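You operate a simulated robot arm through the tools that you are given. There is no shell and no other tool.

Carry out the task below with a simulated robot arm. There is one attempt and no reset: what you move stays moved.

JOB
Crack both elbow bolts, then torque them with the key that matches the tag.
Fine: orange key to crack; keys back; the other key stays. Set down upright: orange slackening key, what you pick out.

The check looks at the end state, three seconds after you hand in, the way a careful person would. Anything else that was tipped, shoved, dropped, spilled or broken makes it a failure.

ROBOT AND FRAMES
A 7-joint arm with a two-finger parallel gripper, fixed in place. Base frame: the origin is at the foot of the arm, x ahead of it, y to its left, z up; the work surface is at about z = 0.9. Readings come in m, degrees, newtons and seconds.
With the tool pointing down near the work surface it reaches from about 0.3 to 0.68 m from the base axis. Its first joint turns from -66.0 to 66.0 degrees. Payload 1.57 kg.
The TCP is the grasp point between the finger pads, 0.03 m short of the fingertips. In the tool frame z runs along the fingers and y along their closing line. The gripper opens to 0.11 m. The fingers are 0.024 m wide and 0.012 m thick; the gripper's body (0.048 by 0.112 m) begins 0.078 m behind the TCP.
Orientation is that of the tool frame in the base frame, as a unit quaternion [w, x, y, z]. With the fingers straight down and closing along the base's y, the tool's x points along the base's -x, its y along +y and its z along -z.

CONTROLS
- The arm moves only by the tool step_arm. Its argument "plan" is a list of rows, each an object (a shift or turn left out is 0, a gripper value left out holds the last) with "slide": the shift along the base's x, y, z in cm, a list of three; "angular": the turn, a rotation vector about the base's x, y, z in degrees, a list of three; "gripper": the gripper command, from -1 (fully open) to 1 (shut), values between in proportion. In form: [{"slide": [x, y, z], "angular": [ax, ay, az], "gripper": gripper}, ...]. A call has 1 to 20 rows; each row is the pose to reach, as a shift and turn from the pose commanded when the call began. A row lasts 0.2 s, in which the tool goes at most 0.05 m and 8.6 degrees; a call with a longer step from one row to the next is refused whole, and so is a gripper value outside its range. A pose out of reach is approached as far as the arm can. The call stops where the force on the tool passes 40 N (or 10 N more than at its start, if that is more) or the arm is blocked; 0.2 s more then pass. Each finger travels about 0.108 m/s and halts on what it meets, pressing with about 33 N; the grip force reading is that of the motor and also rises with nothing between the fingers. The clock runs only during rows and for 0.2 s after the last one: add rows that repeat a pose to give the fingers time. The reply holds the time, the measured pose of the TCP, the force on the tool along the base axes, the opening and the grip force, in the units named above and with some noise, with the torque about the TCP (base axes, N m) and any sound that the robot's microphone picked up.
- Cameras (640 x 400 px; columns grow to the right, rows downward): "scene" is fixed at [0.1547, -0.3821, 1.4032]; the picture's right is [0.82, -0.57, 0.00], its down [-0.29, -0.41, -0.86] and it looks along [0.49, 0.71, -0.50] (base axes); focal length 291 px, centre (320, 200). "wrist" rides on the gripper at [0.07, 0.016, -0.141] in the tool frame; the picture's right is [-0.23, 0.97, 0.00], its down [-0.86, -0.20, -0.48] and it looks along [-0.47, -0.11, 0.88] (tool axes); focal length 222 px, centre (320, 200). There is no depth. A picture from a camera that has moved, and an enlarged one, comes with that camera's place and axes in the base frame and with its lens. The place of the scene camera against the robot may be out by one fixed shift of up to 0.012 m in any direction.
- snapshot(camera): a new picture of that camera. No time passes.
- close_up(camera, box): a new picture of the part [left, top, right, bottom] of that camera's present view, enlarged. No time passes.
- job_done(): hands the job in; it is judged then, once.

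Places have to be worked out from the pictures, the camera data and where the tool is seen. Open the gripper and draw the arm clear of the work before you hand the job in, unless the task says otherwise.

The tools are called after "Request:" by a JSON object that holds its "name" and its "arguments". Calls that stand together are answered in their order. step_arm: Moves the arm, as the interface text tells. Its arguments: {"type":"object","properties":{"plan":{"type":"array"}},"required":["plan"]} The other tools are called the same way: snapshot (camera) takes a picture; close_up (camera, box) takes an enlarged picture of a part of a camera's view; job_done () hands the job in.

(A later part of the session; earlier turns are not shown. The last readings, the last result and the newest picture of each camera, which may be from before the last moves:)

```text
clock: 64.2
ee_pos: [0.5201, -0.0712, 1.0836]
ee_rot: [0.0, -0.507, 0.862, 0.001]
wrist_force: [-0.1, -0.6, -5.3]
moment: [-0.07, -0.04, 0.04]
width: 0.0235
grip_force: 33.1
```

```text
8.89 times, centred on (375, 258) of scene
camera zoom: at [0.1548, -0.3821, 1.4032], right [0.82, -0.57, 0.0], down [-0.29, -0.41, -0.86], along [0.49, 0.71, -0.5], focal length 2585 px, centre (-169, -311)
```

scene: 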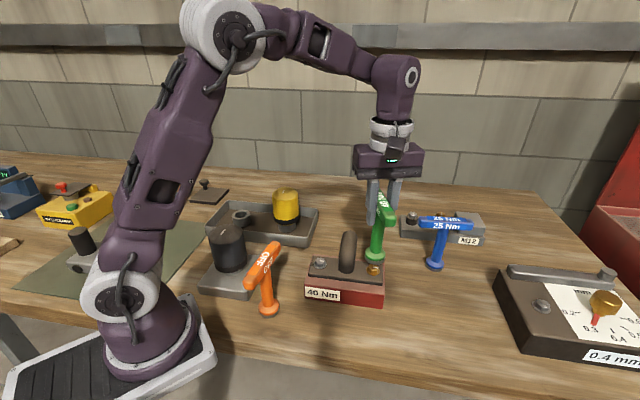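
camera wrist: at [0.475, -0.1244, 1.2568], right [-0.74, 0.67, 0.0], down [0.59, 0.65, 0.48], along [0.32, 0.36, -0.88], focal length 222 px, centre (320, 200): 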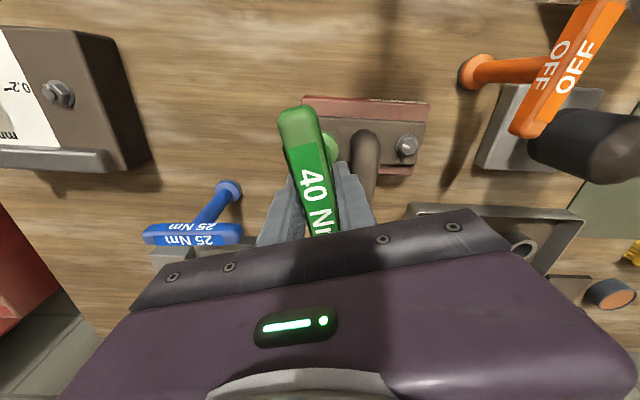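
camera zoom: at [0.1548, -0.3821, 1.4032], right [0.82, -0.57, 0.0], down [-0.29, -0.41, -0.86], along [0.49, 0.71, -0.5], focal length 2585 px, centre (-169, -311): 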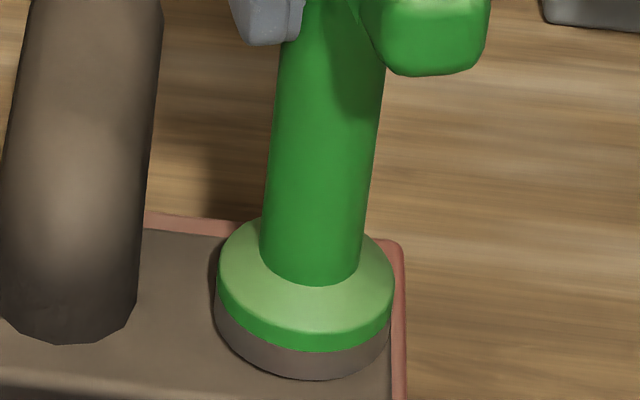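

The ring is level with the washer with no contact force — fully seated. Now turning clockwise, following the bolt down, in 5° steps and watching torque and sound.

Request:
{"name": "step_arm", "arguments": {"plan": [{"angular": [0, 0, -5]}, {"angular": [0, 0, -10]}, {"slide": [0, 0, -0.01], "angular": [0, 0, -15]}, {"slide": [0, 0, -0.02], "angular": [0, 0, -20]}, {"slide": [0, 0, -0.03], "angular": [0, 0, -25]}, {"slide": [0, 0, -0.04], "angular": [0, 0, -30]}, {"slide": [0, 0, -0.05], "angular": [0, 0, -35]}, {"slide": [0, 0, -0.06], "angular": [0, 0, -40]}, {"slide": [0, 0, -0.06], "angular": [0, 0, -40]}]}}

Request:
{"name": "close_up", "arguments": {"camera": "scene", "box": [340, 195, 410, 290]}}

```text
clock: 66.2
ee_pos: [0.5206, -0.0721, 1.0838]
ee_rot: [0.001, -0.182, 0.983, 0.001]
wrist_force: [-0.3, 0.6, -3.6]
moment: [0.07, 0.05, 0.0]
width: 0.023
grip_force: 32.1
```

```text
4.21 times, centred on (375, 242) of scene
camera zoom: at [0.1548, -0.3821, 1.4032], right [0.82, -0.57, 0.0], down [-0.29, -0.41, -0.86], along [0.49, 0.71, -0.5], focal length 1224 px, centre (88, 21)
```

zoom: 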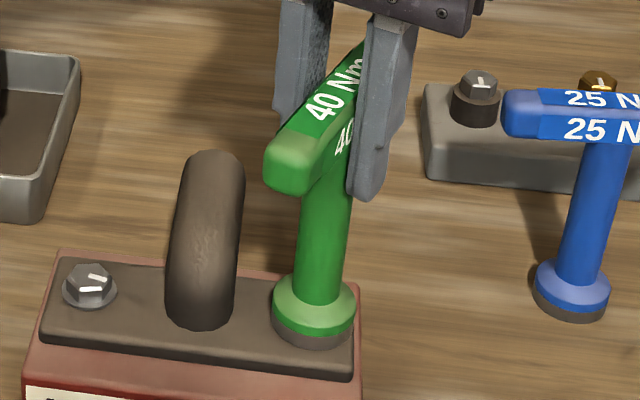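

No resistance so far at yaw +21°. Continuing clockwise.

Request:
{"name": "step_arm", "arguments": {"plan": [{"slide": [0, 0, -0.01], "angular": [0, 0, -5]}, {"slide": [0, 0, -0.02], "angular": [0, 0, -10]}, {"slide": [0, 0, -0.03], "angular": [0, 0, -15]}, {"slide": [0, 0, -0.04], "angular": [0, 0, -20]}, {"slide": [0, 0, -0.05], "angular": [0, 0, -25]}, {"slide": [0, 0, -0.06], "angular": [0, 0, -30]}, {"slide": [0, 0, -0.07], "angular": [0, 0, -35]}, {"slide": [0, 0, -0.08], "angular": [0, 0, -40]}, {"slide": [0, 0, -0.08], "angular": [0, 0, -40]}]}}

Request:
{"name": "close_up", "arguments": {"camera": "scene", "box": [340, 195, 410, 290]}}

```text
clock: 68.2
ee_pos: [0.5202, -0.0717, 1.0834]
ee_rot: [0.001, 0.165, 0.986, 0.001]
wrist_force: [-1.3, 2.4, -0.1]
moment: [0.2, 0.07, 0.0]
width: 0.0234
grip_force: 33.4
```

```text
4.21 times, centred on (375, 242) of scene
camera zoom: at [0.1547, -0.3821, 1.4032], right [0.82, -0.57, 0.0], down [-0.29, -0.41, -0.86], along [0.49, 0.71, -0.5], focal length 1224 px, centre (88, 21)
```

zoom: 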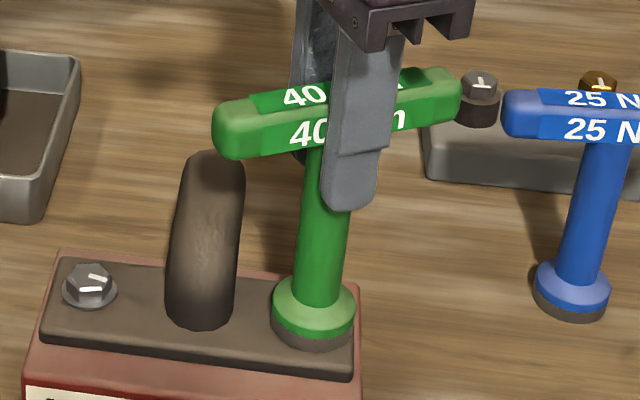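

Yaw -19°, near where the bolt should come home. Continuing in a shorter stroke, listening for the click.

Request:
{"name": "step_arm", "arguments": {"plan": [{"angular": [0, 0, -4]}, {"angular": [0, 0, -8]}, {"angular": [0, 0, -12]}, {"angular": [0, 0, -16]}, {"angular": [0, 0, -20]}, {"angular": [0, 0, -20]}]}}

Request:
{"name": "close_up", "arguments": {"camera": "scene", "box": [340, 195, 410, 290]}}

```text
clock: 69.7
ee_pos: [0.5186, -0.0725, 1.0829]
ee_rot: [0.002, 0.334, 0.942, 0.001]
wrist_force: [-0.8, 0.1, -3.7]
moment: [0.12, -0.09, 0.01]
width: 0.0232
grip_force: 33.1
```

```text
4.21 times, centred on (375, 242) of scene
camera zoom: at [0.1548, -0.3821, 1.4032], right [0.82, -0.57, 0.0], down [-0.29, -0.41, -0.86], along [0.49, 0.71, -0.5], focal length 1224 px, centre (88, 21)
```

zoom: 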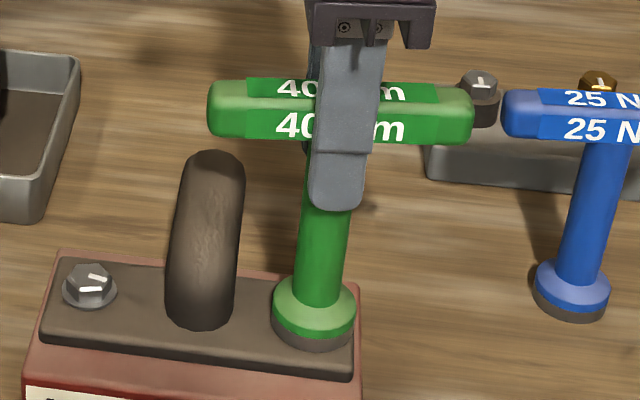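

Still free at -39°. Going on another 24°, pressing down half a millimetre.

Request:
{"name": "step_arm", "arguments": {"plan": [{"slide": [0, 0, -0.03], "angular": [0, 0, -4]}, {"slide": [0, 0, -0.05], "angular": [0, 0, -8]}, {"slide": [0, 0, -0.05], "angular": [0, 0, -12]}, {"slide": [0, 0, -0.05], "angular": [0, 0, -16]}, {"slide": [0, 0, -0.05], "angular": [0, 0, -20]}, {"slide": [0, 0, -0.05], "angular": [0, 0, -24]}, {"slide": [0, 0, -0.05], "angular": [0, 0, -24]}]}}

Request:
{"name": "close_up", "arguments": {"camera": "scene", "box": [340, 195, 410, 290]}}

```text
clock: 71.2
ee_pos: [0.5186, -0.0722, 1.0818]
ee_rot: [0.001, 0.522, 0.853, 0.001]
wrist_force: [1.3, -2.7, 2.3]
moment: [-0.18, -0.06, 0.42]
width: 0.0235
grip_force: 32.9
```

```text
4.21 times, centred on (375, 242) of scene
camera zoom: at [0.1547, -0.3821, 1.4032], right [0.82, -0.57, 0.0], down [-0.29, -0.41, -0.86], along [0.49, 0.71, -0.5], focal length 1224 px, centre (88, 21)
```

zoom: 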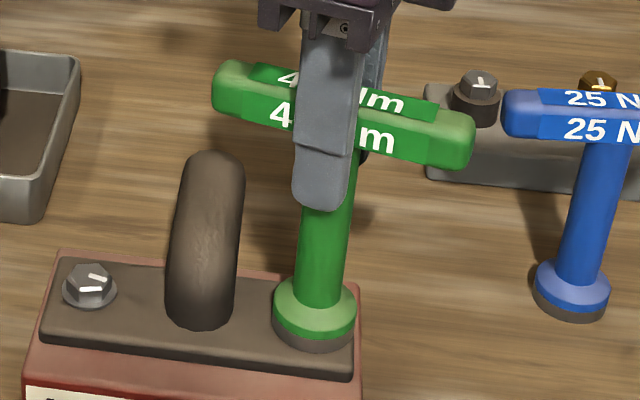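

Resistance now: 0.42 N·m against clockwise rotation at yaw -63°, so the bolt is tightening. Continuing in small steps, listening for the key's click.

Request:
{"name": "step_arm", "arguments": {"plan": [{"angular": [0, 0, -2]}, {"angular": [0, 0, -4]}, {"angular": [0, 0, -6]}, {"angular": [0, 0, -6]}]}}

Request:
{"name": "close_up", "arguments": {"camera": "scene", "box": [340, 195, 410, 290]}}

```text
clock: 72.2
ee_pos: [0.5198, -0.0722, 1.0807]
ee_rot: [0.001, 0.566, 0.825, 0.0]
wrist_force: [1.0, -0.6, 1.0]
moment: [-0.09, -0.14, 0.5]
width: 0.0236
grip_force: 33.4
```

```text
4.21 times, centred on (375, 242) of scene
camera zoom: at [0.1548, -0.3821, 1.4032], right [0.82, -0.57, 0.0], down [-0.29, -0.41, -0.86], along [0.49, 0.71, -0.5], focal length 1224 px, centre (88, 21)
```

zoom: 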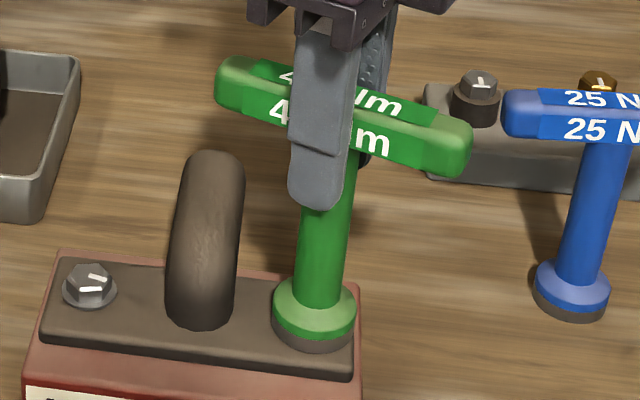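

Torque reads 0.50 N·m. A little more, checking whether the handle turns with the gripper or slips.

Request:
{"name": "step_arm", "arguments": {"plan": [{"angular": [0, 0, -3]}, {"angular": [0, 0, -6]}, {"angular": [0, 0, -9]}, {"angular": [0, 0, -9]}]}}

Request:
{"name": "close_up", "arguments": {"camera": "scene", "box": [340, 195, 410, 290]}}

Request:
{"name": "close_up", "arguments": {"camera": "wrist", "box": [240, 80, 400, 240]}}

```text
clock: 73.2
ee_pos: [0.5193, -0.0717, 1.0818]
ee_rot: [0.001, 0.629, 0.777, 0.0]
wrist_force: [0.3, -0.3, 2.4]
moment: [-0.09, -0.01, 0.49]
width: 0.0235
grip_force: 33.1
```

```text
4.21 times, centred on (375, 242) of scene
camera zoom: at [0.1547, -0.3821, 1.4032], right [0.82, -0.57, 0.0], down [-0.29, -0.41, -0.86], along [0.49, 0.71, -0.5], focal length 1224 px, centre (88, 21)
```

zoom: 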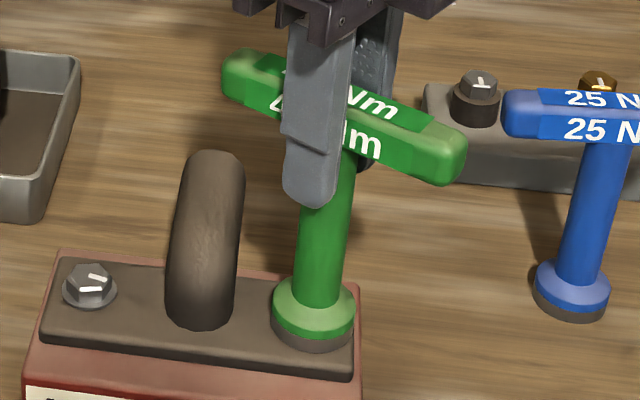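

```text
2.50 times, centred on (320, 160) of wrist
camera zoom: at [0.5215, -0.0006, 1.223], right [1.0, -0.02, 0.0], down [-0.02, -0.88, 0.48], along [-0.01, -0.48, -0.88], focal length 555 px, centre (320, 300)
```

zoom: 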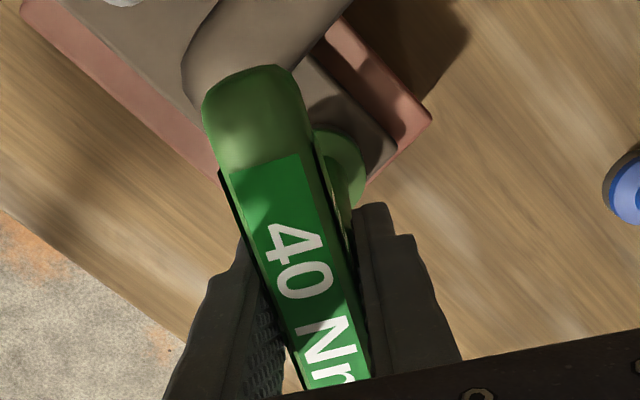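

The handle is turning with the gripper under a steady ~0.5 N·m. I'll lift off to see where the bolt's mark now points.

Request:
{"name": "step_arm", "arguments": {"plan": [{"slide": [0, 0, 1]}, {"slide": [0, 0, 2.5]}, {"slide": [0, 0, 4.5]}, {"slide": [0, 0, 4.5]}]}}

Request:
{"name": "close_up", "arguments": {"camera": "scene", "box": [355, 235, 395, 280]}}

Request:
{"name": "close_up", "arguments": {"camera": "scene", "box": [300, 160, 460, 310]}}

```text
clock: 74.2
ee_pos: [0.5196, -0.0706, 1.1268]
ee_rot: [0.001, 0.629, 0.777, 0.001]
wrist_force: [1.0, 0.2, -6.6]
moment: [-0.02, 0.02, 0.01]
width: 0.0235
grip_force: 33.1
```

```text
8.89 times, centred on (375, 258) of scene
camera zoom: at [0.1548, -0.3821, 1.4032], right [0.82, -0.57, 0.0], down [-0.29, -0.41, -0.86], along [0.49, 0.71, -0.5], focal length 2585 px, centre (-169, -311)
```

zoom: 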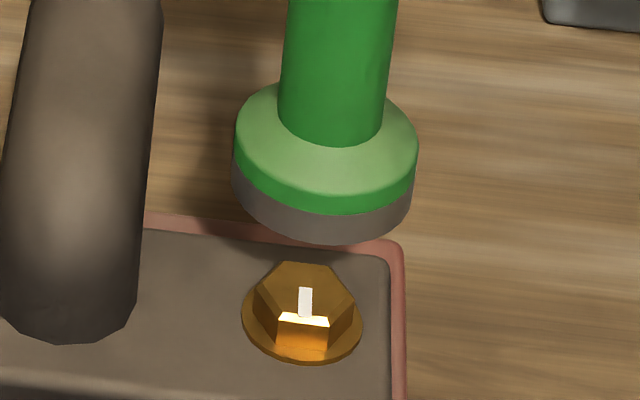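

```text
2.67 times, centred on (380, 235) of scene
camera zoom: at [0.1548, -0.3821, 1.4032], right [0.82, -0.57, 0.0], down [-0.29, -0.41, -0.86], along [0.49, 0.71, -0.5], focal length 775 px, centre (160, 107)
```

zoom: 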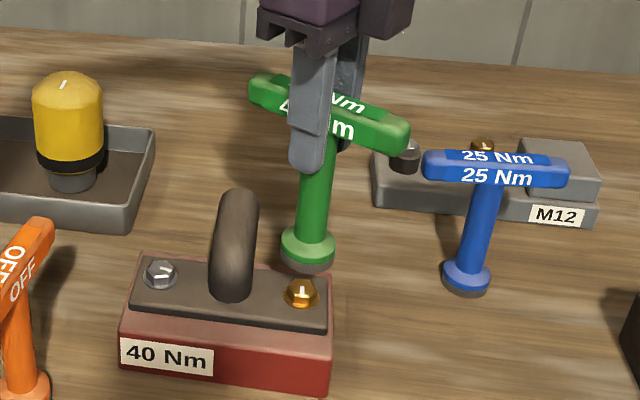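

The gold bolt's mark is back at its original direction and height, with tightening torque felt over the last ~15°, but no click was heard. I'll reseat at the same yaw and turn a bit further to make sure the key reaches its torque.

Request:
{"name": "step_arm", "arguments": {"plan": [{"slide": [0, 0, -1.5]}, {"slide": [0, 0, -3]}, {"slide": [0, 0, -3]}]}}

Request:
{"name": "close_up", "arguments": {"camera": "scene", "box": [355, 235, 395, 280]}}

```text
clock: 75.0
ee_pos: [0.5197, -0.0716, 1.0972]
ee_rot: [0.001, 0.628, 0.778, 0.0]
wrist_force: [-0.6, 0.3, -5.4]
moment: [0.0, -0.04, 0.0]
width: 0.0235
grip_force: 33.2
```

```text
8.89 times, centred on (375, 258) of scene
camera zoom: at [0.1548, -0.3821, 1.4032], right [0.82, -0.57, 0.0], down [-0.29, -0.41, -0.86], along [0.49, 0.71, -0.5], focal length 2585 px, centre (-169, -311)
```

zoom: 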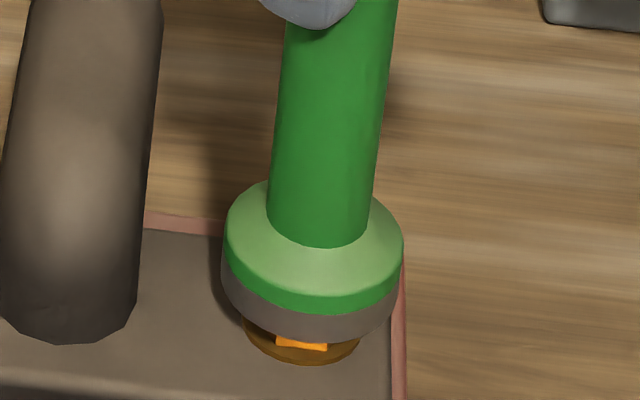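

Slightly near of centre; nudging (+1, +1.5) mm while lowering to seat, then turning further clockwise.

Request:
{"name": "step_arm", "arguments": {"plan": [{"slide": [0.1, 0.15, -0.5]}, {"slide": [0.1, 0.15, -1]}, {"slide": [0.1, 0.15, -1.3]}, {"slide": [0.1, 0.15, -1.5]}, {"slide": [0.1, 0.15, -1.5]}, {"slide": [0.1, 0.15, -1.5], "angular": [0, 0, -3]}, {"slide": [0.1, 0.15, -1.5], "angular": [0, 0, -6]}, {"slide": [0.1, 0.15, -1.5], "angular": [0, 0, -6]}]}}

Request:
{"name": "close_up", "arguments": {"camera": "scene", "box": [340, 195, 410, 290]}}

```text
clock: 76.8
ee_pos: [0.5202, -0.0707, 1.0823]
ee_rot: [0.002, 0.669, 0.743, 0.0]
wrist_force: [-0.5, -2.6, 0.5]
moment: [-0.23, -0.05, 0.18]
width: 0.0233
grip_force: 32.6
```

```text
4.21 times, centred on (375, 242) of scene
camera zoom: at [0.1547, -0.3822, 1.4031], right [0.82, -0.57, 0.0], down [-0.29, -0.41, -0.86], along [0.49, 0.71, -0.5], focal length 1224 px, centre (88, 21)
```

zoom: 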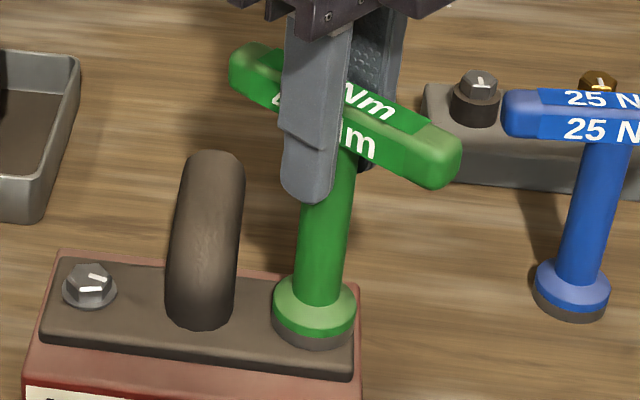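

Moment 0.18 N·m at -84°. Turning on slowly.

Request:
{"name": "step_arm", "arguments": {"plan": [{"angular": [0, 0, -2]}, {"angular": [0, 0, -4]}, {"angular": [0, 0, -6]}, {"angular": [0, 0, -8]}, {"angular": [0, 0, -8]}]}}

Request:
{"name": "close_up", "arguments": {"camera": "scene", "box": [340, 195, 410, 290]}}

Request:
{"name": "close_up", "arguments": {"camera": "wrist", "box": [240, 80, 400, 240]}}

```text
clock: 78.0
ee_pos: [0.5208, -0.0698, 1.0823]
ee_rot: [0.002, 0.719, 0.695, 0.0]
wrist_force: [0.5, 0.7, -2.9]
moment: [0.04, -0.07, 0.36]
width: 0.0234
grip_force: 32.9
```

```text
4.21 times, centred on (375, 242) of scene
camera zoom: at [0.1548, -0.3821, 1.4032], right [0.82, -0.57, 0.0], down [-0.29, -0.41, -0.86], along [0.49, 0.71, -0.5], focal length 1224 px, centre (88, 21)
```

zoom: 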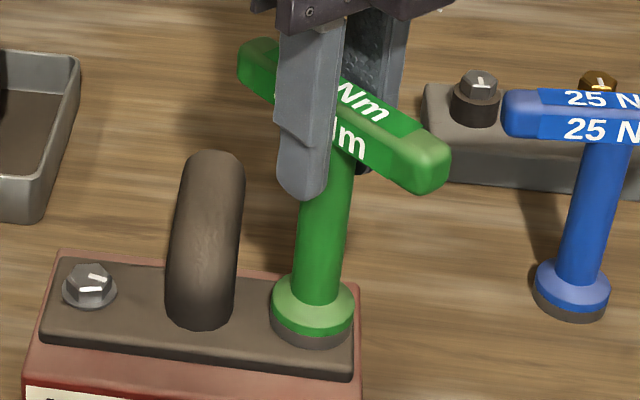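

```text
2.50 times, centred on (320, 160) of wrist
camera zoom: at [0.54, -0.0013, 1.2232], right [0.97, -0.26, 0.0], down [-0.23, -0.85, 0.48], along [-0.12, -0.46, -0.88], focal length 555 px, centre (320, 300)
```

zoom: 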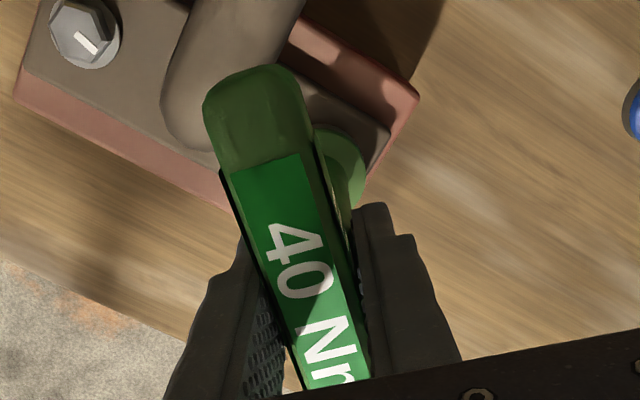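

The handle keeps turning with ~0.36 N·m. I'll lift again to see whether the bolt itself moved past its original mark.

Request:
{"name": "step_arm", "arguments": {"plan": [{"slide": [0, 0, 1]}, {"slide": [0, 0, 2.5]}, {"slide": [0, 0, 4]}, {"slide": [0, 0, 4]}]}}

Request:
{"name": "close_up", "arguments": {"camera": "scene", "box": [355, 250, 395, 295]}}

```text
clock: 79.0
ee_pos: [0.5209, -0.0701, 1.1225]
ee_rot: [0.001, 0.72, 0.694, 0.0]
wrist_force: [0.4, 0.2, -6.0]
moment: [-0.01, -0.03, 0.0]
width: 0.0234
grip_force: 33.4
```

```text
8.89 times, centred on (375, 272) of scene
camera zoom: at [0.1548, -0.3821, 1.4032], right [0.82, -0.57, 0.0], down [-0.29, -0.41, -0.86], along [0.49, 0.71, -0.5], focal length 2585 px, centre (-169, -444)
```

zoom: 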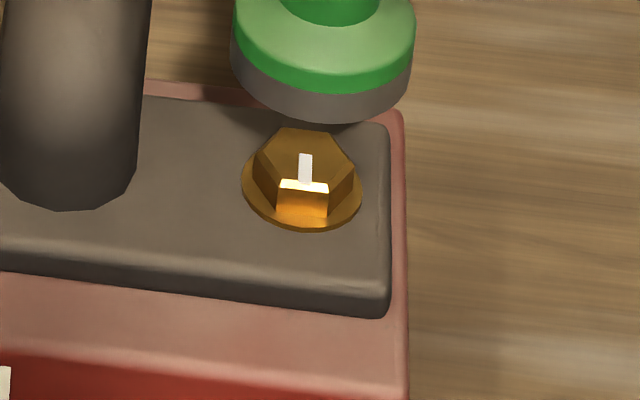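

The mark hasn't passed the original direction: the bolt is against its stop and the key slid around it, partly because my turning centre (the TCP) isn't exactly the key's axis. I'll yaw back to +25°, re-centre the key on the bolt and turn again in fine steps to feel the torque build.

Request:
{"name": "step_arm", "arguments": {"plan": [{"angular": [0, 0, 8.5]}, {"angular": [0, 0, 17]}, {"angular": [0, 0, 25.5]}, {"angular": [0, 0, 34]}, {"angular": [0, 0, 42.5]}, {"angular": [0, 0, 51]}, {"angular": [0, 0, 59.5]}, {"angular": [0, 0, 68]}, {"angular": [0, 0, 76.5]}, {"angular": [0, 0, 85]}, {"angular": [0, 0, 93.5]}, {"angular": [0, 0, 102]}, {"angular": [0, 0, 110]}, {"slide": [-0.15, -0.19, 0], "angular": [0, 0, 117]}, {"slide": [-0.15, -0.19, -1.5], "angular": [0, 0, 117]}, {"slide": [-0.15, -0.19, -2.5], "angular": [0, 0, 117]}, {"slide": [-0.15, -0.19, -2.5], "angular": [0, 0, 117]}]}}

Request:
{"name": "close_up", "arguments": {"camera": "scene", "box": [355, 235, 395, 280]}}

Request:
{"name": "close_up", "arguments": {"camera": "wrist", "box": [240, 80, 400, 240]}}

```text
clock: 82.7
ee_pos: [0.519, -0.0717, 1.0967]
ee_rot: [0.001, -0.218, 0.976, 0.001]
wrist_force: [0.0, 0.0, -7.0]
moment: [-0.02, 0.0, 0.02]
width: 0.0234
grip_force: 33.3
```

```text
8.89 times, centred on (375, 258) of scene
camera zoom: at [0.1548, -0.3821, 1.4032], right [0.82, -0.57, 0.0], down [-0.29, -0.41, -0.86], along [0.49, 0.71, -0.5], focal length 2585 px, centre (-169, -311)
```

zoom: 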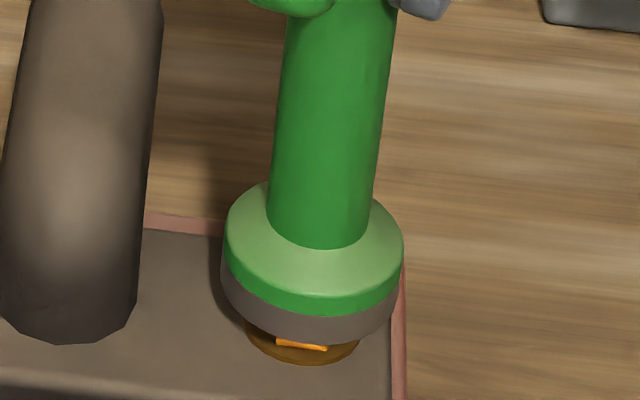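

```text
2.50 times, centred on (320, 160) of wrist
camera zoom: at [0.4501, -0.0885, 1.238], right [-0.21, 0.98, 0.0], down [0.86, 0.18, 0.48], along [0.47, 0.1, -0.88], focal length 555 px, centre (320, 300)
```

zoom: 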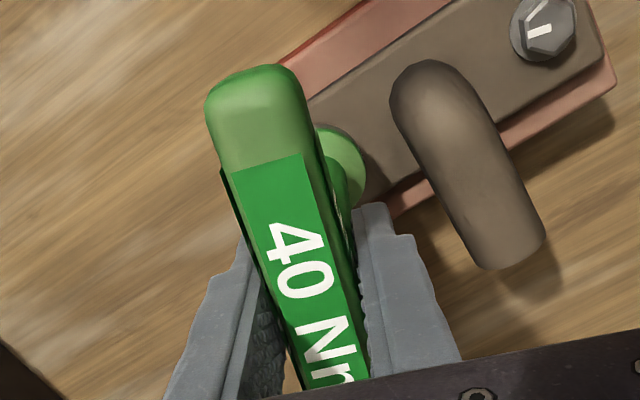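

Good centring (about 2 mm of depth correction to add). Seating and turning the first 10°.

Request:
{"name": "step_arm", "arguments": {"plan": [{"slide": [0.08, 0.11, -0.5]}, {"slide": [0.08, 0.11, -1]}, {"slide": [0.08, 0.11, -1.3]}, {"slide": [0.08, 0.11, -1.5]}, {"slide": [0.08, 0.11, -1.5]}, {"slide": [0.08, 0.11, -1.5], "angular": [0, 0, -4]}, {"slide": [0.09, 0.12, -1.5], "angular": [0, 0, -8]}, {"slide": [0.09, 0.13, -1.5], "angular": [0, 0, -10]}, {"slide": [0.09, 0.13, -1.5], "angular": [0, 0, -10]}]}}

```text
clock: 84.7
ee_pos: [0.5194, -0.0708, 1.0822]
ee_rot: [0.001, -0.13, 0.991, 0.002]
wrist_force: [1.9, 0.9, 3.1]
moment: [-0.02, -0.27, 0.25]
width: 0.0234
grip_force: 33.1
```

Torque 0.25 N·m at yaw 15°. Another 5°.

Request:
{"name": "step_arm", "arguments": {"plan": [{"slide": [0, 0.01, 0], "angular": [0, 0, -2.5]}, {"slide": [0, 0.01, 0], "angular": [0, 0, -5]}, {"slide": [0, 0.01, 0], "angular": [0, 0, -5]}]}}

```text
clock: 85.5
ee_pos: [0.5201, -0.071, 1.0823]
ee_rot: [0.001, -0.087, 0.996, 0.001]
wrist_force: [0.6, 0.4, 3.2]
moment: [0.01, -0.23, 0.37]
width: 0.0234
grip_force: 33.0
```

Request:
{"name": "step_arm", "arguments": {"plan": [{"slide": [0, 0.01, 0], "angular": [0, 0, -2.5]}, {"slide": [0, 0.01, 0], "angular": [0, 0, -5]}, {"slide": [0, 0.01, 0], "angular": [0, 0, -5]}]}}

```text
clock: 86.2
ee_pos: [0.5186, -0.0713, 1.082]
ee_rot: [0.001, -0.043, 0.999, 0.001]
wrist_force: [0.2, 1.6, 5.5]
moment: [0.13, -0.17, 0.47]
width: 0.0237
grip_force: 32.8
```

Torque is building steadily (0.25 → 0.37 → 0.47 N·m). Continuing 5° more.

Request:
{"name": "step_arm", "arguments": {"plan": [{"slide": [0, 0.01, 0], "angular": [0, 0, -2.5]}, {"slide": [0, 0.01, 0], "angular": [0, 0, -5]}, {"slide": [0, 0.01, 0], "angular": [0, 0, -5]}]}}

```text
clock: 87.0
ee_pos: [0.52, -0.0698, 1.082]
ee_rot: [0.001, 0.0, 1.0, 0.001]
wrist_force: [0.0, 0.5, 7.5]
moment: [0.01, -0.14, 0.45]
width: 0.0235
grip_force: 32.9
```

Request:
{"name": "step_arm", "arguments": {"plan": [{"slide": [0, 0.01, 0], "angular": [0, 0, -2.5]}, {"slide": [0, 0.01, 0], "angular": [0, 0, -5]}, {"slide": [0, 0.01, 0], "angular": [0, 0, -5]}]}}

Request:
{"name": "close_up", "arguments": {"camera": "wrist", "box": [240, 80, 400, 240]}}

Request:
{"name": "close_up", "arguments": {"camera": "scene", "box": [340, 195, 410, 290]}}

```text
clock: 87.8
ee_pos: [0.52, -0.0702, 1.0826]
ee_rot: [0.001, 0.043, 0.999, 0.001]
wrist_force: [2.8, -0.2, 9.5]
moment: [0.04, -0.29, 0.46]
width: 0.0236
grip_force: 33.0
```

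```text
2.50 times, centred on (320, 160) of wrist
camera zoom: at [0.4523, -0.0495, 1.2229], right [0.31, 0.95, 0.0], down [0.83, -0.27, 0.48], along [0.46, -0.15, -0.88], focal length 555 px, centre (320, 300)
```

zoom: 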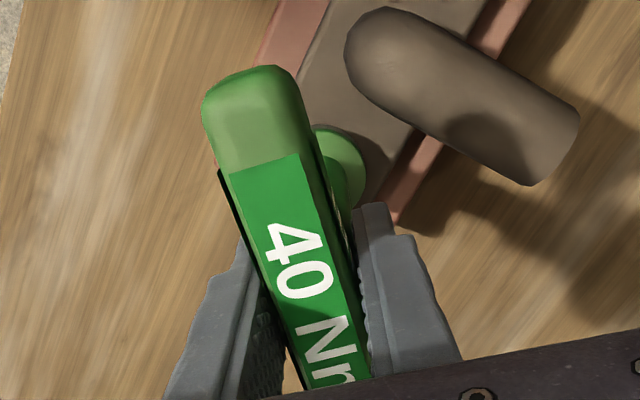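

```text
4.21 times, centred on (375, 242) of scene
camera zoom: at [0.1546, -0.3821, 1.4032], right [0.82, -0.57, 0.0], down [-0.29, -0.41, -0.86], along [0.49, 0.71, -0.5], focal length 1224 px, centre (88, 21)
```

zoom: 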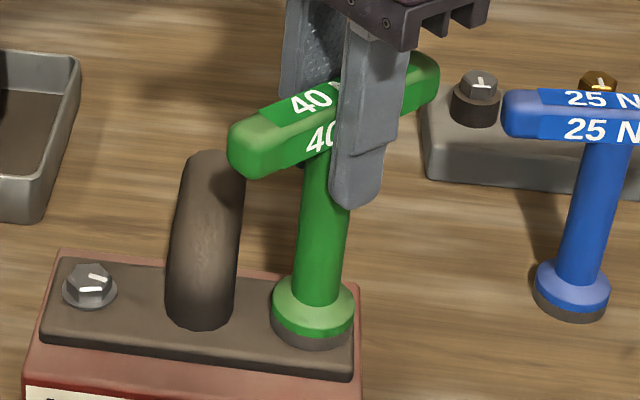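

Torque has levelled off at ~0.46 N·m over the last 10° — the key seems to be giving way at its set torque. I'll press 0.5 mm deeper, turn a bit more and hold for a second to listen for a click.

Request:
{"name": "step_arm", "arguments": {"plan": [{"slide": [0, 0.01, -0.03], "angular": [0, 0, -4]}, {"slide": [0, 0.02, -0.05], "angular": [0, 0, -8]}, {"slide": [0, 0.02, -0.05], "angular": [0, 0, -12]}, {"slide": [0, 0.02, -0.05], "angular": [0, 0, -16]}, {"slide": [0, 0.02, -0.05], "angular": [0, 0, -16]}, {"slide": [0, 0.02, -0.05], "angular": [0, 0, -16]}, {"slide": [0, 0.02, -0.05], "angular": [0, 0, -16]}, {"slide": [0, 0.02, -0.05], "angular": [0, 0, -16]}]}}

```text
clock: 89.7
ee_pos: [0.5202, -0.0716, 1.0813]
ee_rot: [0.002, 0.182, 0.983, 0.001]
wrist_force: [1.3, 0.5, 21.9]
moment: [0.08, -0.28, 0.52]
width: 0.0238
grip_force: 33.9
```

Torque holds at 0.52 N·m without a sound. I'll lift off and inspect the gold bolt once more.

Request:
{"name": "step_arm", "arguments": {"plan": [{"slide": [0, 0, 1]}, {"slide": [0, 0, 2.5]}, {"slide": [0, 0, 4.5]}, {"slide": [0, 0, 6]}, {"slide": [0, 0, 6]}]}}

Request:
{"name": "close_up", "arguments": {"camera": "scene", "box": [355, 255, 395, 295]}}

Request:
{"name": "close_up", "arguments": {"camera": "scene", "box": [330, 160, 430, 290]}}

Request:
{"name": "snapshot", "arguments": {"camera": "wrist"}}

```text
clock: 90.8
ee_pos: [0.5192, -0.0703, 1.1422]
ee_rot: [0.002, 0.182, 0.983, 0.001]
wrist_force: [0.4, -0.3, -6.5]
moment: [0.02, 0.01, -0.01]
width: 0.0236
grip_force: 33.6
```

```text
10.00 times, centred on (375, 275) of scene
camera zoom: at [0.1548, -0.3821, 1.4032], right [0.82, -0.57, 0.0], down [-0.29, -0.41, -0.86], along [0.49, 0.71, -0.5], focal length 2908 px, centre (-230, -550)
```

zoom: 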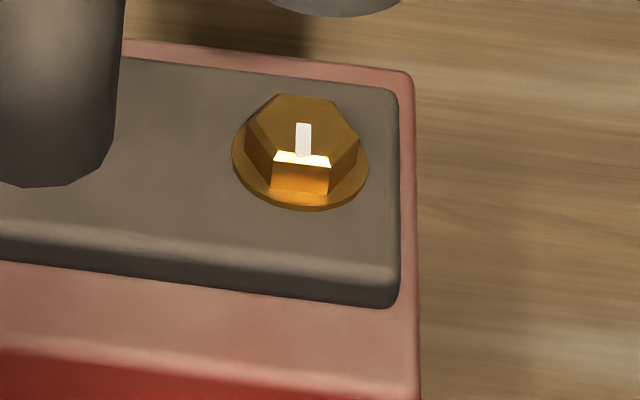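

```text
3.08 times, centred on (380, 225) of scene
camera zoom: at [0.1548, -0.3821, 1.4032], right [0.82, -0.57, 0.0], down [-0.29, -0.41, -0.86], along [0.49, 0.71, -0.5], focal length 895 px, centre (135, 123)
```

zoom: 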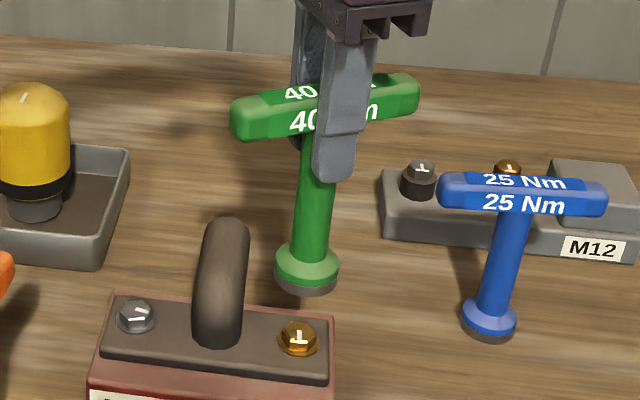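

```text
taken
camera wrist: at [0.461, -0.0309, 1.2822], right [0.56, 0.83, 0.0], down [0.73, -0.49, 0.48], along [0.4, -0.27, -0.88], focal length 222 px, centre (320, 200)
```

wrist: 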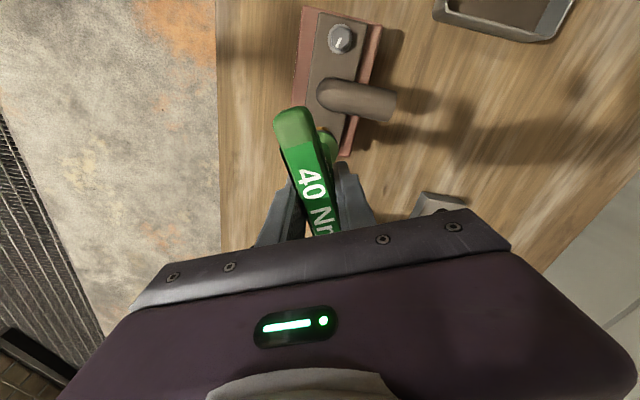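

The gold bolt is exactly back at its original mark and fully down, torqued with the 40 Nm key at its plateau. Next the silver bolt: lift over the pipe, yaw to +61°, and hover above (0.440, 0.009).

Request:
{"name": "step_arm", "arguments": {"plan": [{"slide": [0, 0, 2.5], "angular": [0, 0, 7]}, {"slide": [0, 0, 4.5], "angular": [0, 0, 14]}, {"slide": [-2, 2, 4.5], "angular": [0, 0, 21]}, {"slide": [-4, 4, 4.5], "angular": [0, 0, 28]}, {"slide": [-6, 6, 4.5], "angular": [0, 0, 36]}, {"slide": [-8.08, 8.01, 4.5], "angular": [0, 0, 44]}, {"slide": [-8.08, 8.01, 4.5], "angular": [0, 0, 52]}, {"slide": [-8.08, 8.01, 3], "angular": [0, 0, 60]}, {"slide": [-8.08, 8.01, 1.5], "angular": [0, 0, 68]}, {"slide": [-8.08, 8.01, 0], "angular": [0, 0, 76]}, {"slide": [-8.08, 8.01, -1.5], "angular": [0, 0, 82]}, {"slide": [-8.08, 8.01, -2.5], "angular": [0, 0, 82]}, {"slide": [-8.08, 8.01, -2.5], "angular": [0, 0, 82]}]}}

Request:
{"name": "close_up", "arguments": {"camera": "scene", "box": [300, 230, 345, 280]}}

Request:
{"name": "snapshot", "arguments": {"camera": "wrist"}}

```text
clock: 93.7
ee_pos: [0.4393, 0.0104, 1.1172]
ee_rot: [0.0, -0.508, 0.861, 0.0]
wrist_force: [-0.6, -1.0, -5.5]
moment: [-0.05, 0.02, 0.04]
width: 0.0235
grip_force: 33.1
```

```text
8.00 times, centred on (322, 255) of scene
camera zoom: at [0.1548, -0.3821, 1.4032], right [0.82, -0.57, 0.0], down [-0.29, -0.41, -0.86], along [0.49, 0.71, -0.5], focal length 2326 px, centre (300, -240)
```

zoom: 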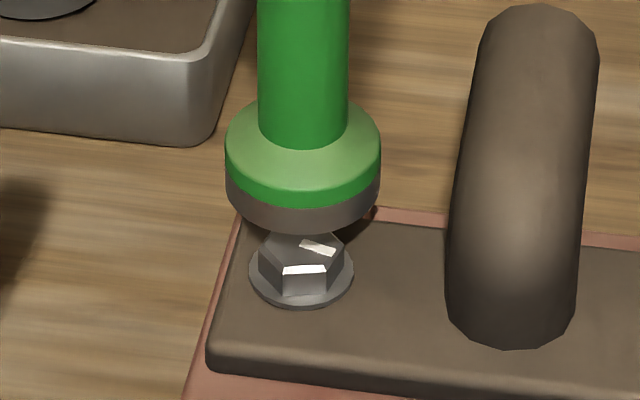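

```text
taken
camera wrist: at [0.392, -0.0443, 1.2574], right [-0.74, 0.67, 0.0], down [0.59, 0.65, 0.48], along [0.32, 0.36, -0.88], focal length 222 px, centre (320, 200)
```

wrist: 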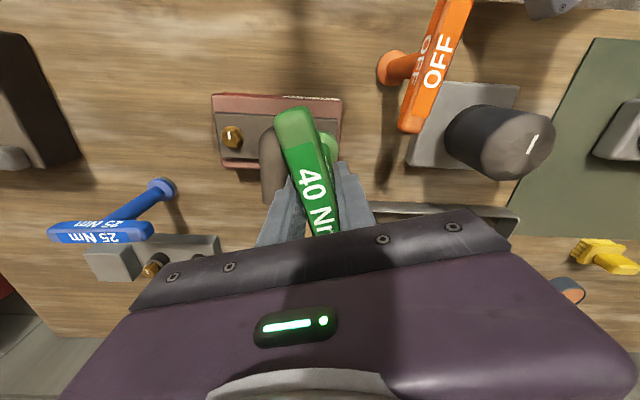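

Well aligned over the silver bolt (within ~1 mm). Lowering most of the way for a last check.

Request:
{"name": "step_arm", "arguments": {"plan": [{"slide": [-0.04, 0.03, -0.8]}, {"slide": [-0.04, 0.03, -1.6]}, {"slide": [-0.04, 0.03, -1.9]}, {"slide": [-0.04, 0.03, -1.9]}]}}

Request:
{"name": "close_up", "arguments": {"camera": "scene", "box": [300, 230, 345, 280]}}

```text
clock: 94.7
ee_pos: [0.4385, 0.0096, 1.0967]
ee_rot: [0.0, -0.507, 0.862, 0.001]
wrist_force: [-0.4, -0.4, -5.9]
moment: [0.0, 0.0, -0.02]
width: 0.0234
grip_force: 32.7
```

```text
8.00 times, centred on (322, 255) of scene
camera zoom: at [0.1548, -0.3821, 1.4032], right [0.82, -0.57, 0.0], down [-0.29, -0.41, -0.86], along [0.49, 0.71, -0.5], focal length 2326 px, centre (300, -240)
```

zoom: 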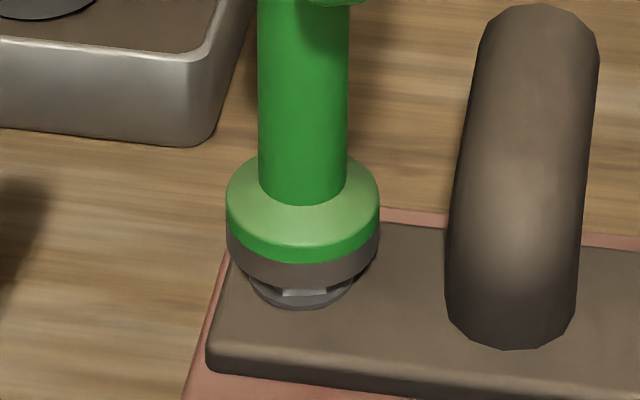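

Centred. Seating onto the silver bolt.

Request:
{"name": "step_arm", "arguments": {"plan": [{"slide": [-0.03, 0.03, -0.5]}, {"slide": [-0.03, 0.03, -0.9]}, {"slide": [-0.03, 0.03, -1.2]}, {"slide": [-0.03, 0.03, -1.4]}, {"slide": [-0.03, 0.03, -1.5]}, {"slide": [-0.03, 0.03, -1.5]}]}}

Request:
{"name": "close_up", "arguments": {"camera": "scene", "box": [300, 230, 345, 280]}}

```text
clock: 96.0
ee_pos: [0.438, 0.0106, 1.0839]
ee_rot: [0.002, -0.509, 0.861, 0.001]
wrist_force: [-4.5, 0.1, 26.2]
moment: [0.18, 0.43, -0.04]
width: 0.023
grip_force: 33.1
```

```text
8.00 times, centred on (322, 255) of scene
camera zoom: at [0.1542, -0.3821, 1.4032], right [0.82, -0.57, 0.0], down [-0.29, -0.41, -0.86], along [0.49, 0.71, -0.5], focal length 2326 px, centre (300, -240)
```

zoom: 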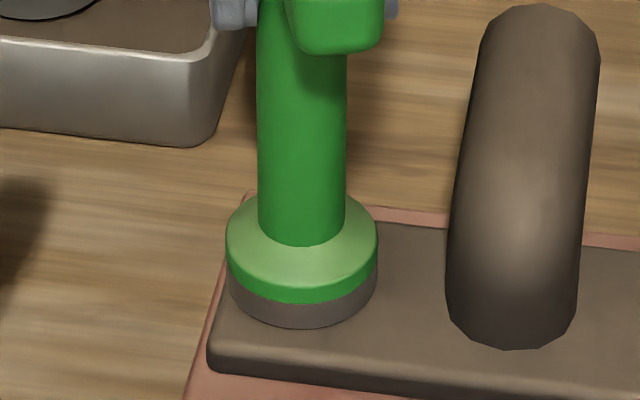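

Seated firmly (26 N) on the raised bolt. Turning clockwise 20°, compensating so the key turns about its own axis.

Request:
{"name": "step_arm", "arguments": {"plan": [{"slide": [-0.01, 0.01, 0.03], "angular": [0, 0, -5]}, {"slide": [-0.01, 0.02, 0.03], "angular": [0, 0, -10]}, {"slide": [-0.02, 0.03, 0.02], "angular": [0, 0, -15]}, {"slide": [-0.02, 0.04, 0.02], "angular": [0, 0, -20]}, {"slide": [-0.02, 0.04, 0.02], "angular": [0, 0, -20]}]}}

```text
clock: 97.2
ee_pos: [0.4377, 0.0109, 1.0827]
ee_rot: [0.001, -0.35, 0.937, 0.001]
wrist_force: [-5.3, 4.4, 16.9]
moment: [0.5, 0.41, 0.0]
width: 0.0234
grip_force: 33.1
```

Small side load toward (-x, +y); I'll shift 0.6 mm that way and keep turning.

Request:
{"name": "step_arm", "arguments": {"plan": [{"slide": [-0.05, 0.05, -0.01], "angular": [0, 0, -5]}, {"slide": [-0.06, 0.06, -0.02], "angular": [0, 0, -10]}, {"slide": [-0.06, 0.07, -0.03], "angular": [0, 0, -15]}, {"slide": [-0.06, 0.08, -0.04], "angular": [0, 0, -20]}, {"slide": [-0.06, 0.08, -0.04], "angular": [0, 0, -20]}]}}

```text
clock: 98.5
ee_pos: [0.437, 0.0111, 1.0834]
ee_rot: [0.002, -0.182, 0.983, 0.001]
wrist_force: [-2.3, 4.3, 12.4]
moment: [0.4, 0.16, -0.02]
width: 0.0232
grip_force: 33.2
```

Request:
{"name": "step_arm", "arguments": {"plan": [{"slide": [-0.01, 0.02, -0.01], "angular": [0, 0, -5]}, {"slide": [-0.01, 0.03, -0.02], "angular": [0, 0, -10]}, {"slide": [-0.01, 0.04, -0.03], "angular": [0, 0, -15]}, {"slide": [-0.01, 0.05, -0.04], "angular": [0, 0, -20]}, {"slide": [-0.01, 0.05, -0.04], "angular": [0, 0, -20]}]}}

Request:
{"name": "close_up", "arguments": {"camera": "scene", "box": [290, 190, 370, 290]}}

```text
clock: 99.7
ee_pos: [0.438, 0.013, 1.0814]
ee_rot: [0.0, -0.01, 1.0, 0.001]
wrist_force: [-3.6, 3.2, 12.1]
moment: [0.29, 0.27, 0.0]
width: 0.0233
grip_force: 33.1
```

```text
4.00 times, centred on (330, 240) of scene
camera zoom: at [0.1544, -0.382, 1.4032], right [0.82, -0.57, 0.0], down [-0.29, -0.41, -0.86], along [0.49, 0.71, -0.5], focal length 1163 px, centre (280, 40)
```

zoom: 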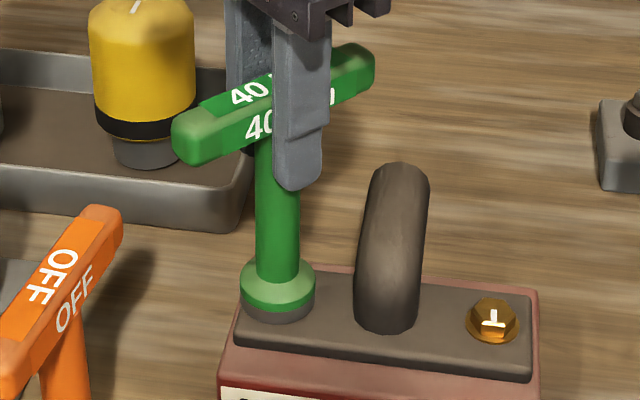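

Yaw now ≈1°, turning freely. Continuing clockwise.

Request:
{"name": "step_arm", "arguments": {"plan": [{"slide": [-0.01, 0.02, -0.01], "angular": [0, 0, -5]}, {"slide": [-0.01, 0.03, -0.02], "angular": [0, 0, -10]}, {"slide": [-0.01, 0.04, -0.03], "angular": [0, 0, -15]}, {"slide": [-0.01, 0.05, -0.04], "angular": [0, 0, -20]}, {"slide": [-0.01, 0.05, -0.04], "angular": [0, 0, -20]}]}}

```text
clock: 100.8
ee_pos: [0.4375, 0.0129, 1.0815]
ee_rot: [0.002, 0.165, 0.986, 0.001]
wrist_force: [3.9, -3.2, 10.7]
moment: [-0.22, -0.43, 0.12]
width: 0.0234
grip_force: 32.9
```

Torque begins (0.12 N·m) at yaw -19°. Continuing in 5–6° steps.

Request:
{"name": "step_arm", "arguments": {"plan": [{"slide": [0, 0.01, 0], "angular": [0, 0, -3]}, {"slide": [0, 0.01, 0], "angular": [0, 0, -6]}, {"slide": [0, 0.01, 0], "angular": [0, 0, -6]}]}}

```text
clock: 101.7
ee_pos: [0.4373, 0.0127, 1.0818]
ee_rot: [0.002, 0.217, 0.976, 0.0]
wrist_force: [3.9, -0.6, 12.1]
moment: [-0.07, -0.44, 0.28]
width: 0.0233
grip_force: 33.0
```

Request:
{"name": "step_arm", "arguments": {"plan": [{"slide": [0.02, 0.01, 0], "angular": [0, 0, -3]}, {"slide": [0.02, 0.01, 0], "angular": [0, 0, -6]}, {"slide": [0.02, 0.01, 0], "angular": [0, 0, -6]}]}}

```text
clock: 102.5
ee_pos: [0.4381, 0.0136, 1.0822]
ee_rot: [0.001, 0.267, 0.964, 0.001]
wrist_force: [0.3, 1.6, 12.0]
moment: [0.13, -0.06, 0.46]
width: 0.0236
grip_force: 32.5
```

Torque 0.46 N·m at -31°, building as on the gold bolt. Continuing through the plateau and holding.

Request:
{"name": "step_arm", "arguments": {"plan": [{"slide": [0, 0.01, 0], "angular": [0, 0, -3]}, {"slide": [0, 0.01, 0], "angular": [0, 0, -6]}, {"slide": [0, 0.01, 0], "angular": [0, 0, -6]}]}}

```text
clock: 103.2
ee_pos: [0.4368, 0.013, 1.082]
ee_rot: [0.002, 0.317, 0.948, 0.0]
wrist_force: [0.3, -1.6, 7.6]
moment: [-0.25, -0.15, 0.46]
width: 0.0233
grip_force: 32.9
```

Request:
{"name": "step_arm", "arguments": {"plan": [{"slide": [0, 0.01, 0], "angular": [0, 0, -4]}, {"slide": [0, 0.01, 0], "angular": [0, 0, -8]}, {"slide": [0, 0.01, 0], "angular": [0, 0, -8]}, {"slide": [0, 0.01, 0], "angular": [0, 0, -8]}]}}

Request:
{"name": "close_up", "arguments": {"camera": "wrist", "box": [240, 80, 400, 240]}}

Request:
{"name": "close_up", "arguments": {"camera": "scene", "box": [290, 190, 370, 290]}}

```text
clock: 104.2
ee_pos: [0.4377, 0.0129, 1.0819]
ee_rot: [0.002, 0.382, 0.924, 0.001]
wrist_force: [0.0, -1.1, 9.7]
moment: [-0.12, -0.06, 0.47]
width: 0.0234
grip_force: 33.3
```

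```text
2.50 times, centred on (320, 160) of wrist
camera zoom: at [0.4002, 0.0731, 1.2226], right [0.85, 0.53, 0.0], down [0.46, -0.75, 0.48], along [0.26, -0.41, -0.88], focal length 555 px, centre (320, 300)
```

zoom: 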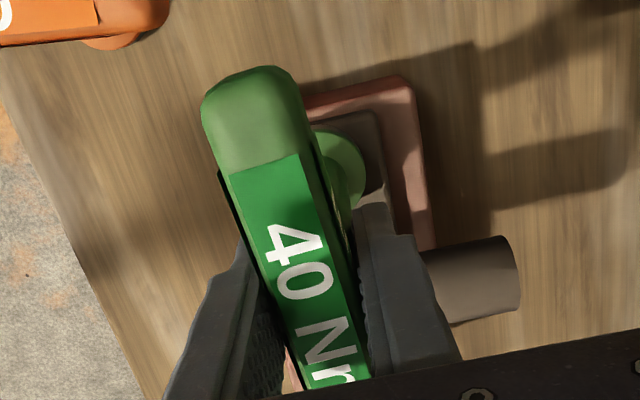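

```text
4.00 times, centred on (330, 240) of scene
camera zoom: at [0.1546, -0.3821, 1.4032], right [0.82, -0.57, 0.0], down [-0.29, -0.41, -0.86], along [0.49, 0.71, -0.5], focal length 1163 px, centre (280, 40)
```

zoom: 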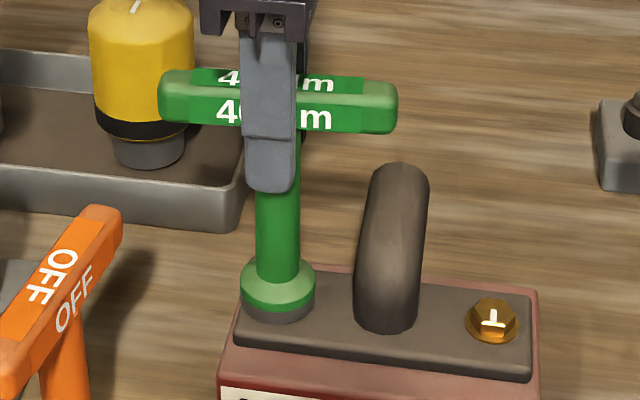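

Same plateau (≈0.47 N·m) on the silver bolt, with the handle steady in the grip. Lifting off to check its mark.

Request:
{"name": "step_arm", "arguments": {"plan": [{"slide": [0, 0, 1]}, {"slide": [0, 0, 2.5]}, {"slide": [0, 0, 4.5]}, {"slide": [0, 0, 7]}, {"slide": [0, 0, 9]}, {"slide": [0, 0, 9]}]}}

Request:
{"name": "close_up", "arguments": {"camera": "scene", "box": [300, 240, 340, 280]}}

Request:
{"name": "close_up", "arguments": {"camera": "scene", "box": [355, 255, 395, 295]}}

Request:
{"name": "snapshot", "arguments": {"camera": "scene"}}

```text
clock: 105.7
ee_pos: [0.4368, 0.0131, 1.172]
ee_rot: [0.001, 0.383, 0.924, 0.001]
wrist_force: [0.7, 0.1, -5.8]
moment: [-0.02, -0.04, 0.04]
width: 0.0235
grip_force: 33.3
```

```text
10.00 times, centred on (320, 260) of scene
camera zoom: at [0.1548, -0.3821, 1.4032], right [0.82, -0.57, 0.0], down [-0.29, -0.41, -0.86], along [0.49, 0.71, -0.5], focal length 2908 px, centre (320, -400)
```

zoom: 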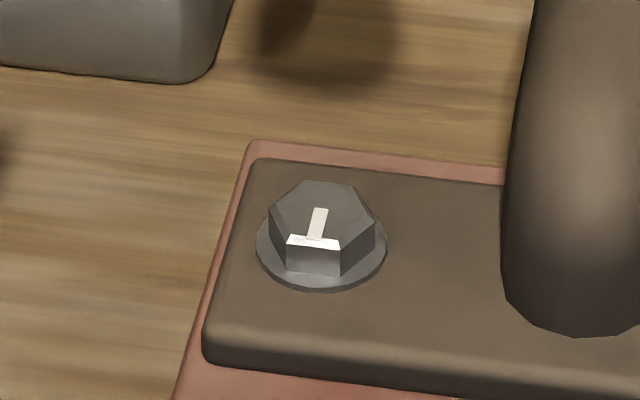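

```text
10.00 times, centred on (375, 275) of scene
camera zoom: at [0.1548, -0.3821, 1.4032], right [0.82, -0.57, 0.0], down [-0.29, -0.41, -0.86], along [0.49, 0.71, -0.5], focal length 2908 px, centre (-230, -550)
```

zoom: 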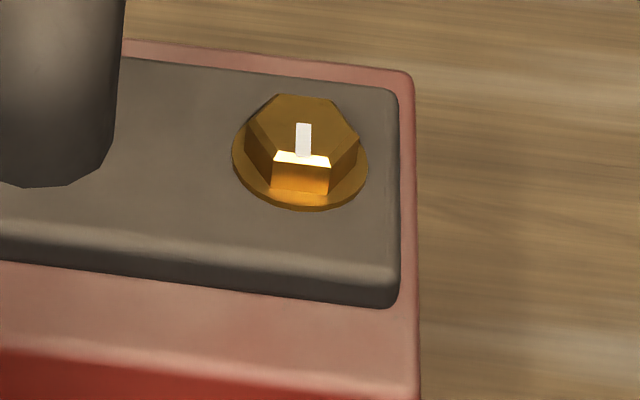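

```text
taken
```

scene: 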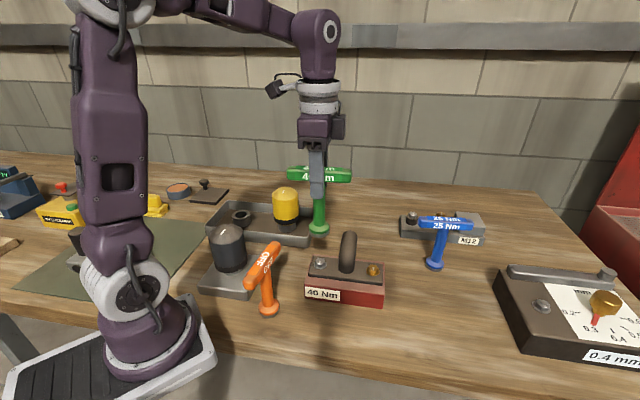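

Both marks are exactly home and both bolts are torqued with the green 40 Nm key. Now carrying the green key back to its place, hovering ~4 cm above the table at (0.584, -0.238), yaw -42°.

Request:
{"name": "step_arm", "arguments": {"plan": [{"slide": [0, 0, 1.5]}, {"slide": [2, -3.5, 1.5]}, {"slide": [4, -7.5, 1.5]}, {"slide": [6, -11.5, 1.5]}, {"slide": [8, -15.5, 1]}, {"slide": [10, -19, 0], "angular": [0, 0, 1]}, {"slide": [12, -22, -2.5], "angular": [0, 0, 2]}, {"slide": [13.5, -24, -5.5], "angular": [0, 0, 3]}, {"slide": [14.54, -25.03, -8.5], "angular": [0, 0, 3]}, {"slide": [14.54, -25.03, -11], "angular": [0, 0, 3]}, {"slide": [14.54, -25.03, -11], "angular": [0, 0, 3]}]}}

Request:
{"name": "close_up", "arguments": {"camera": "scene", "box": [420, 205, 540, 345]}}

Request:
{"name": "snapshot", "arguments": {"camera": "wrist"}}

```text
clock: 108.0
ee_pos: [0.5824, -0.2371, 1.0607]
ee_rot: [0.001, 0.359, 0.933, 0.001]
wrist_force: [0.3, 0.6, -6.5]
moment: [0.01, -0.02, -0.03]
width: 0.0235
grip_force: 33.0
```

```text
2.86 times, centred on (480, 275) of scene
camera zoom: at [0.1548, -0.3821, 1.4031], right [0.82, -0.57, 0.0], down [-0.29, -0.41, -0.86], along [0.49, 0.71, -0.5], focal length 831 px, centre (-137, -14)
```

zoom: 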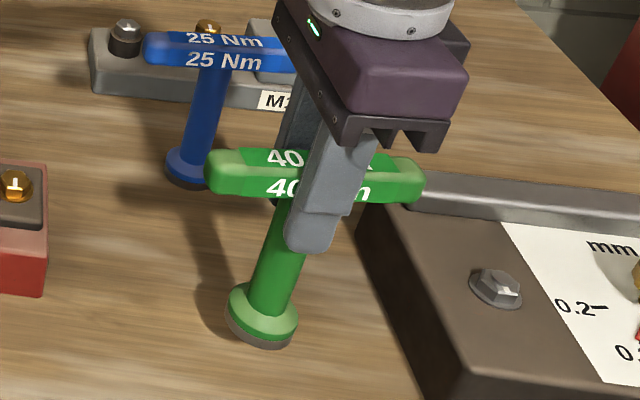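

```text
taken
camera wrist: at [0.543, -0.1801, 1.2014], right [0.82, 0.57, 0.0], down [0.5, -0.72, 0.48], along [0.28, -0.39, -0.88], focal length 222 px, centre (320, 200)
```

wrist: 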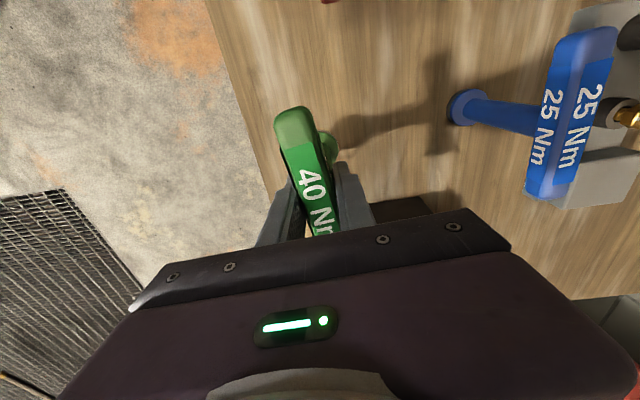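

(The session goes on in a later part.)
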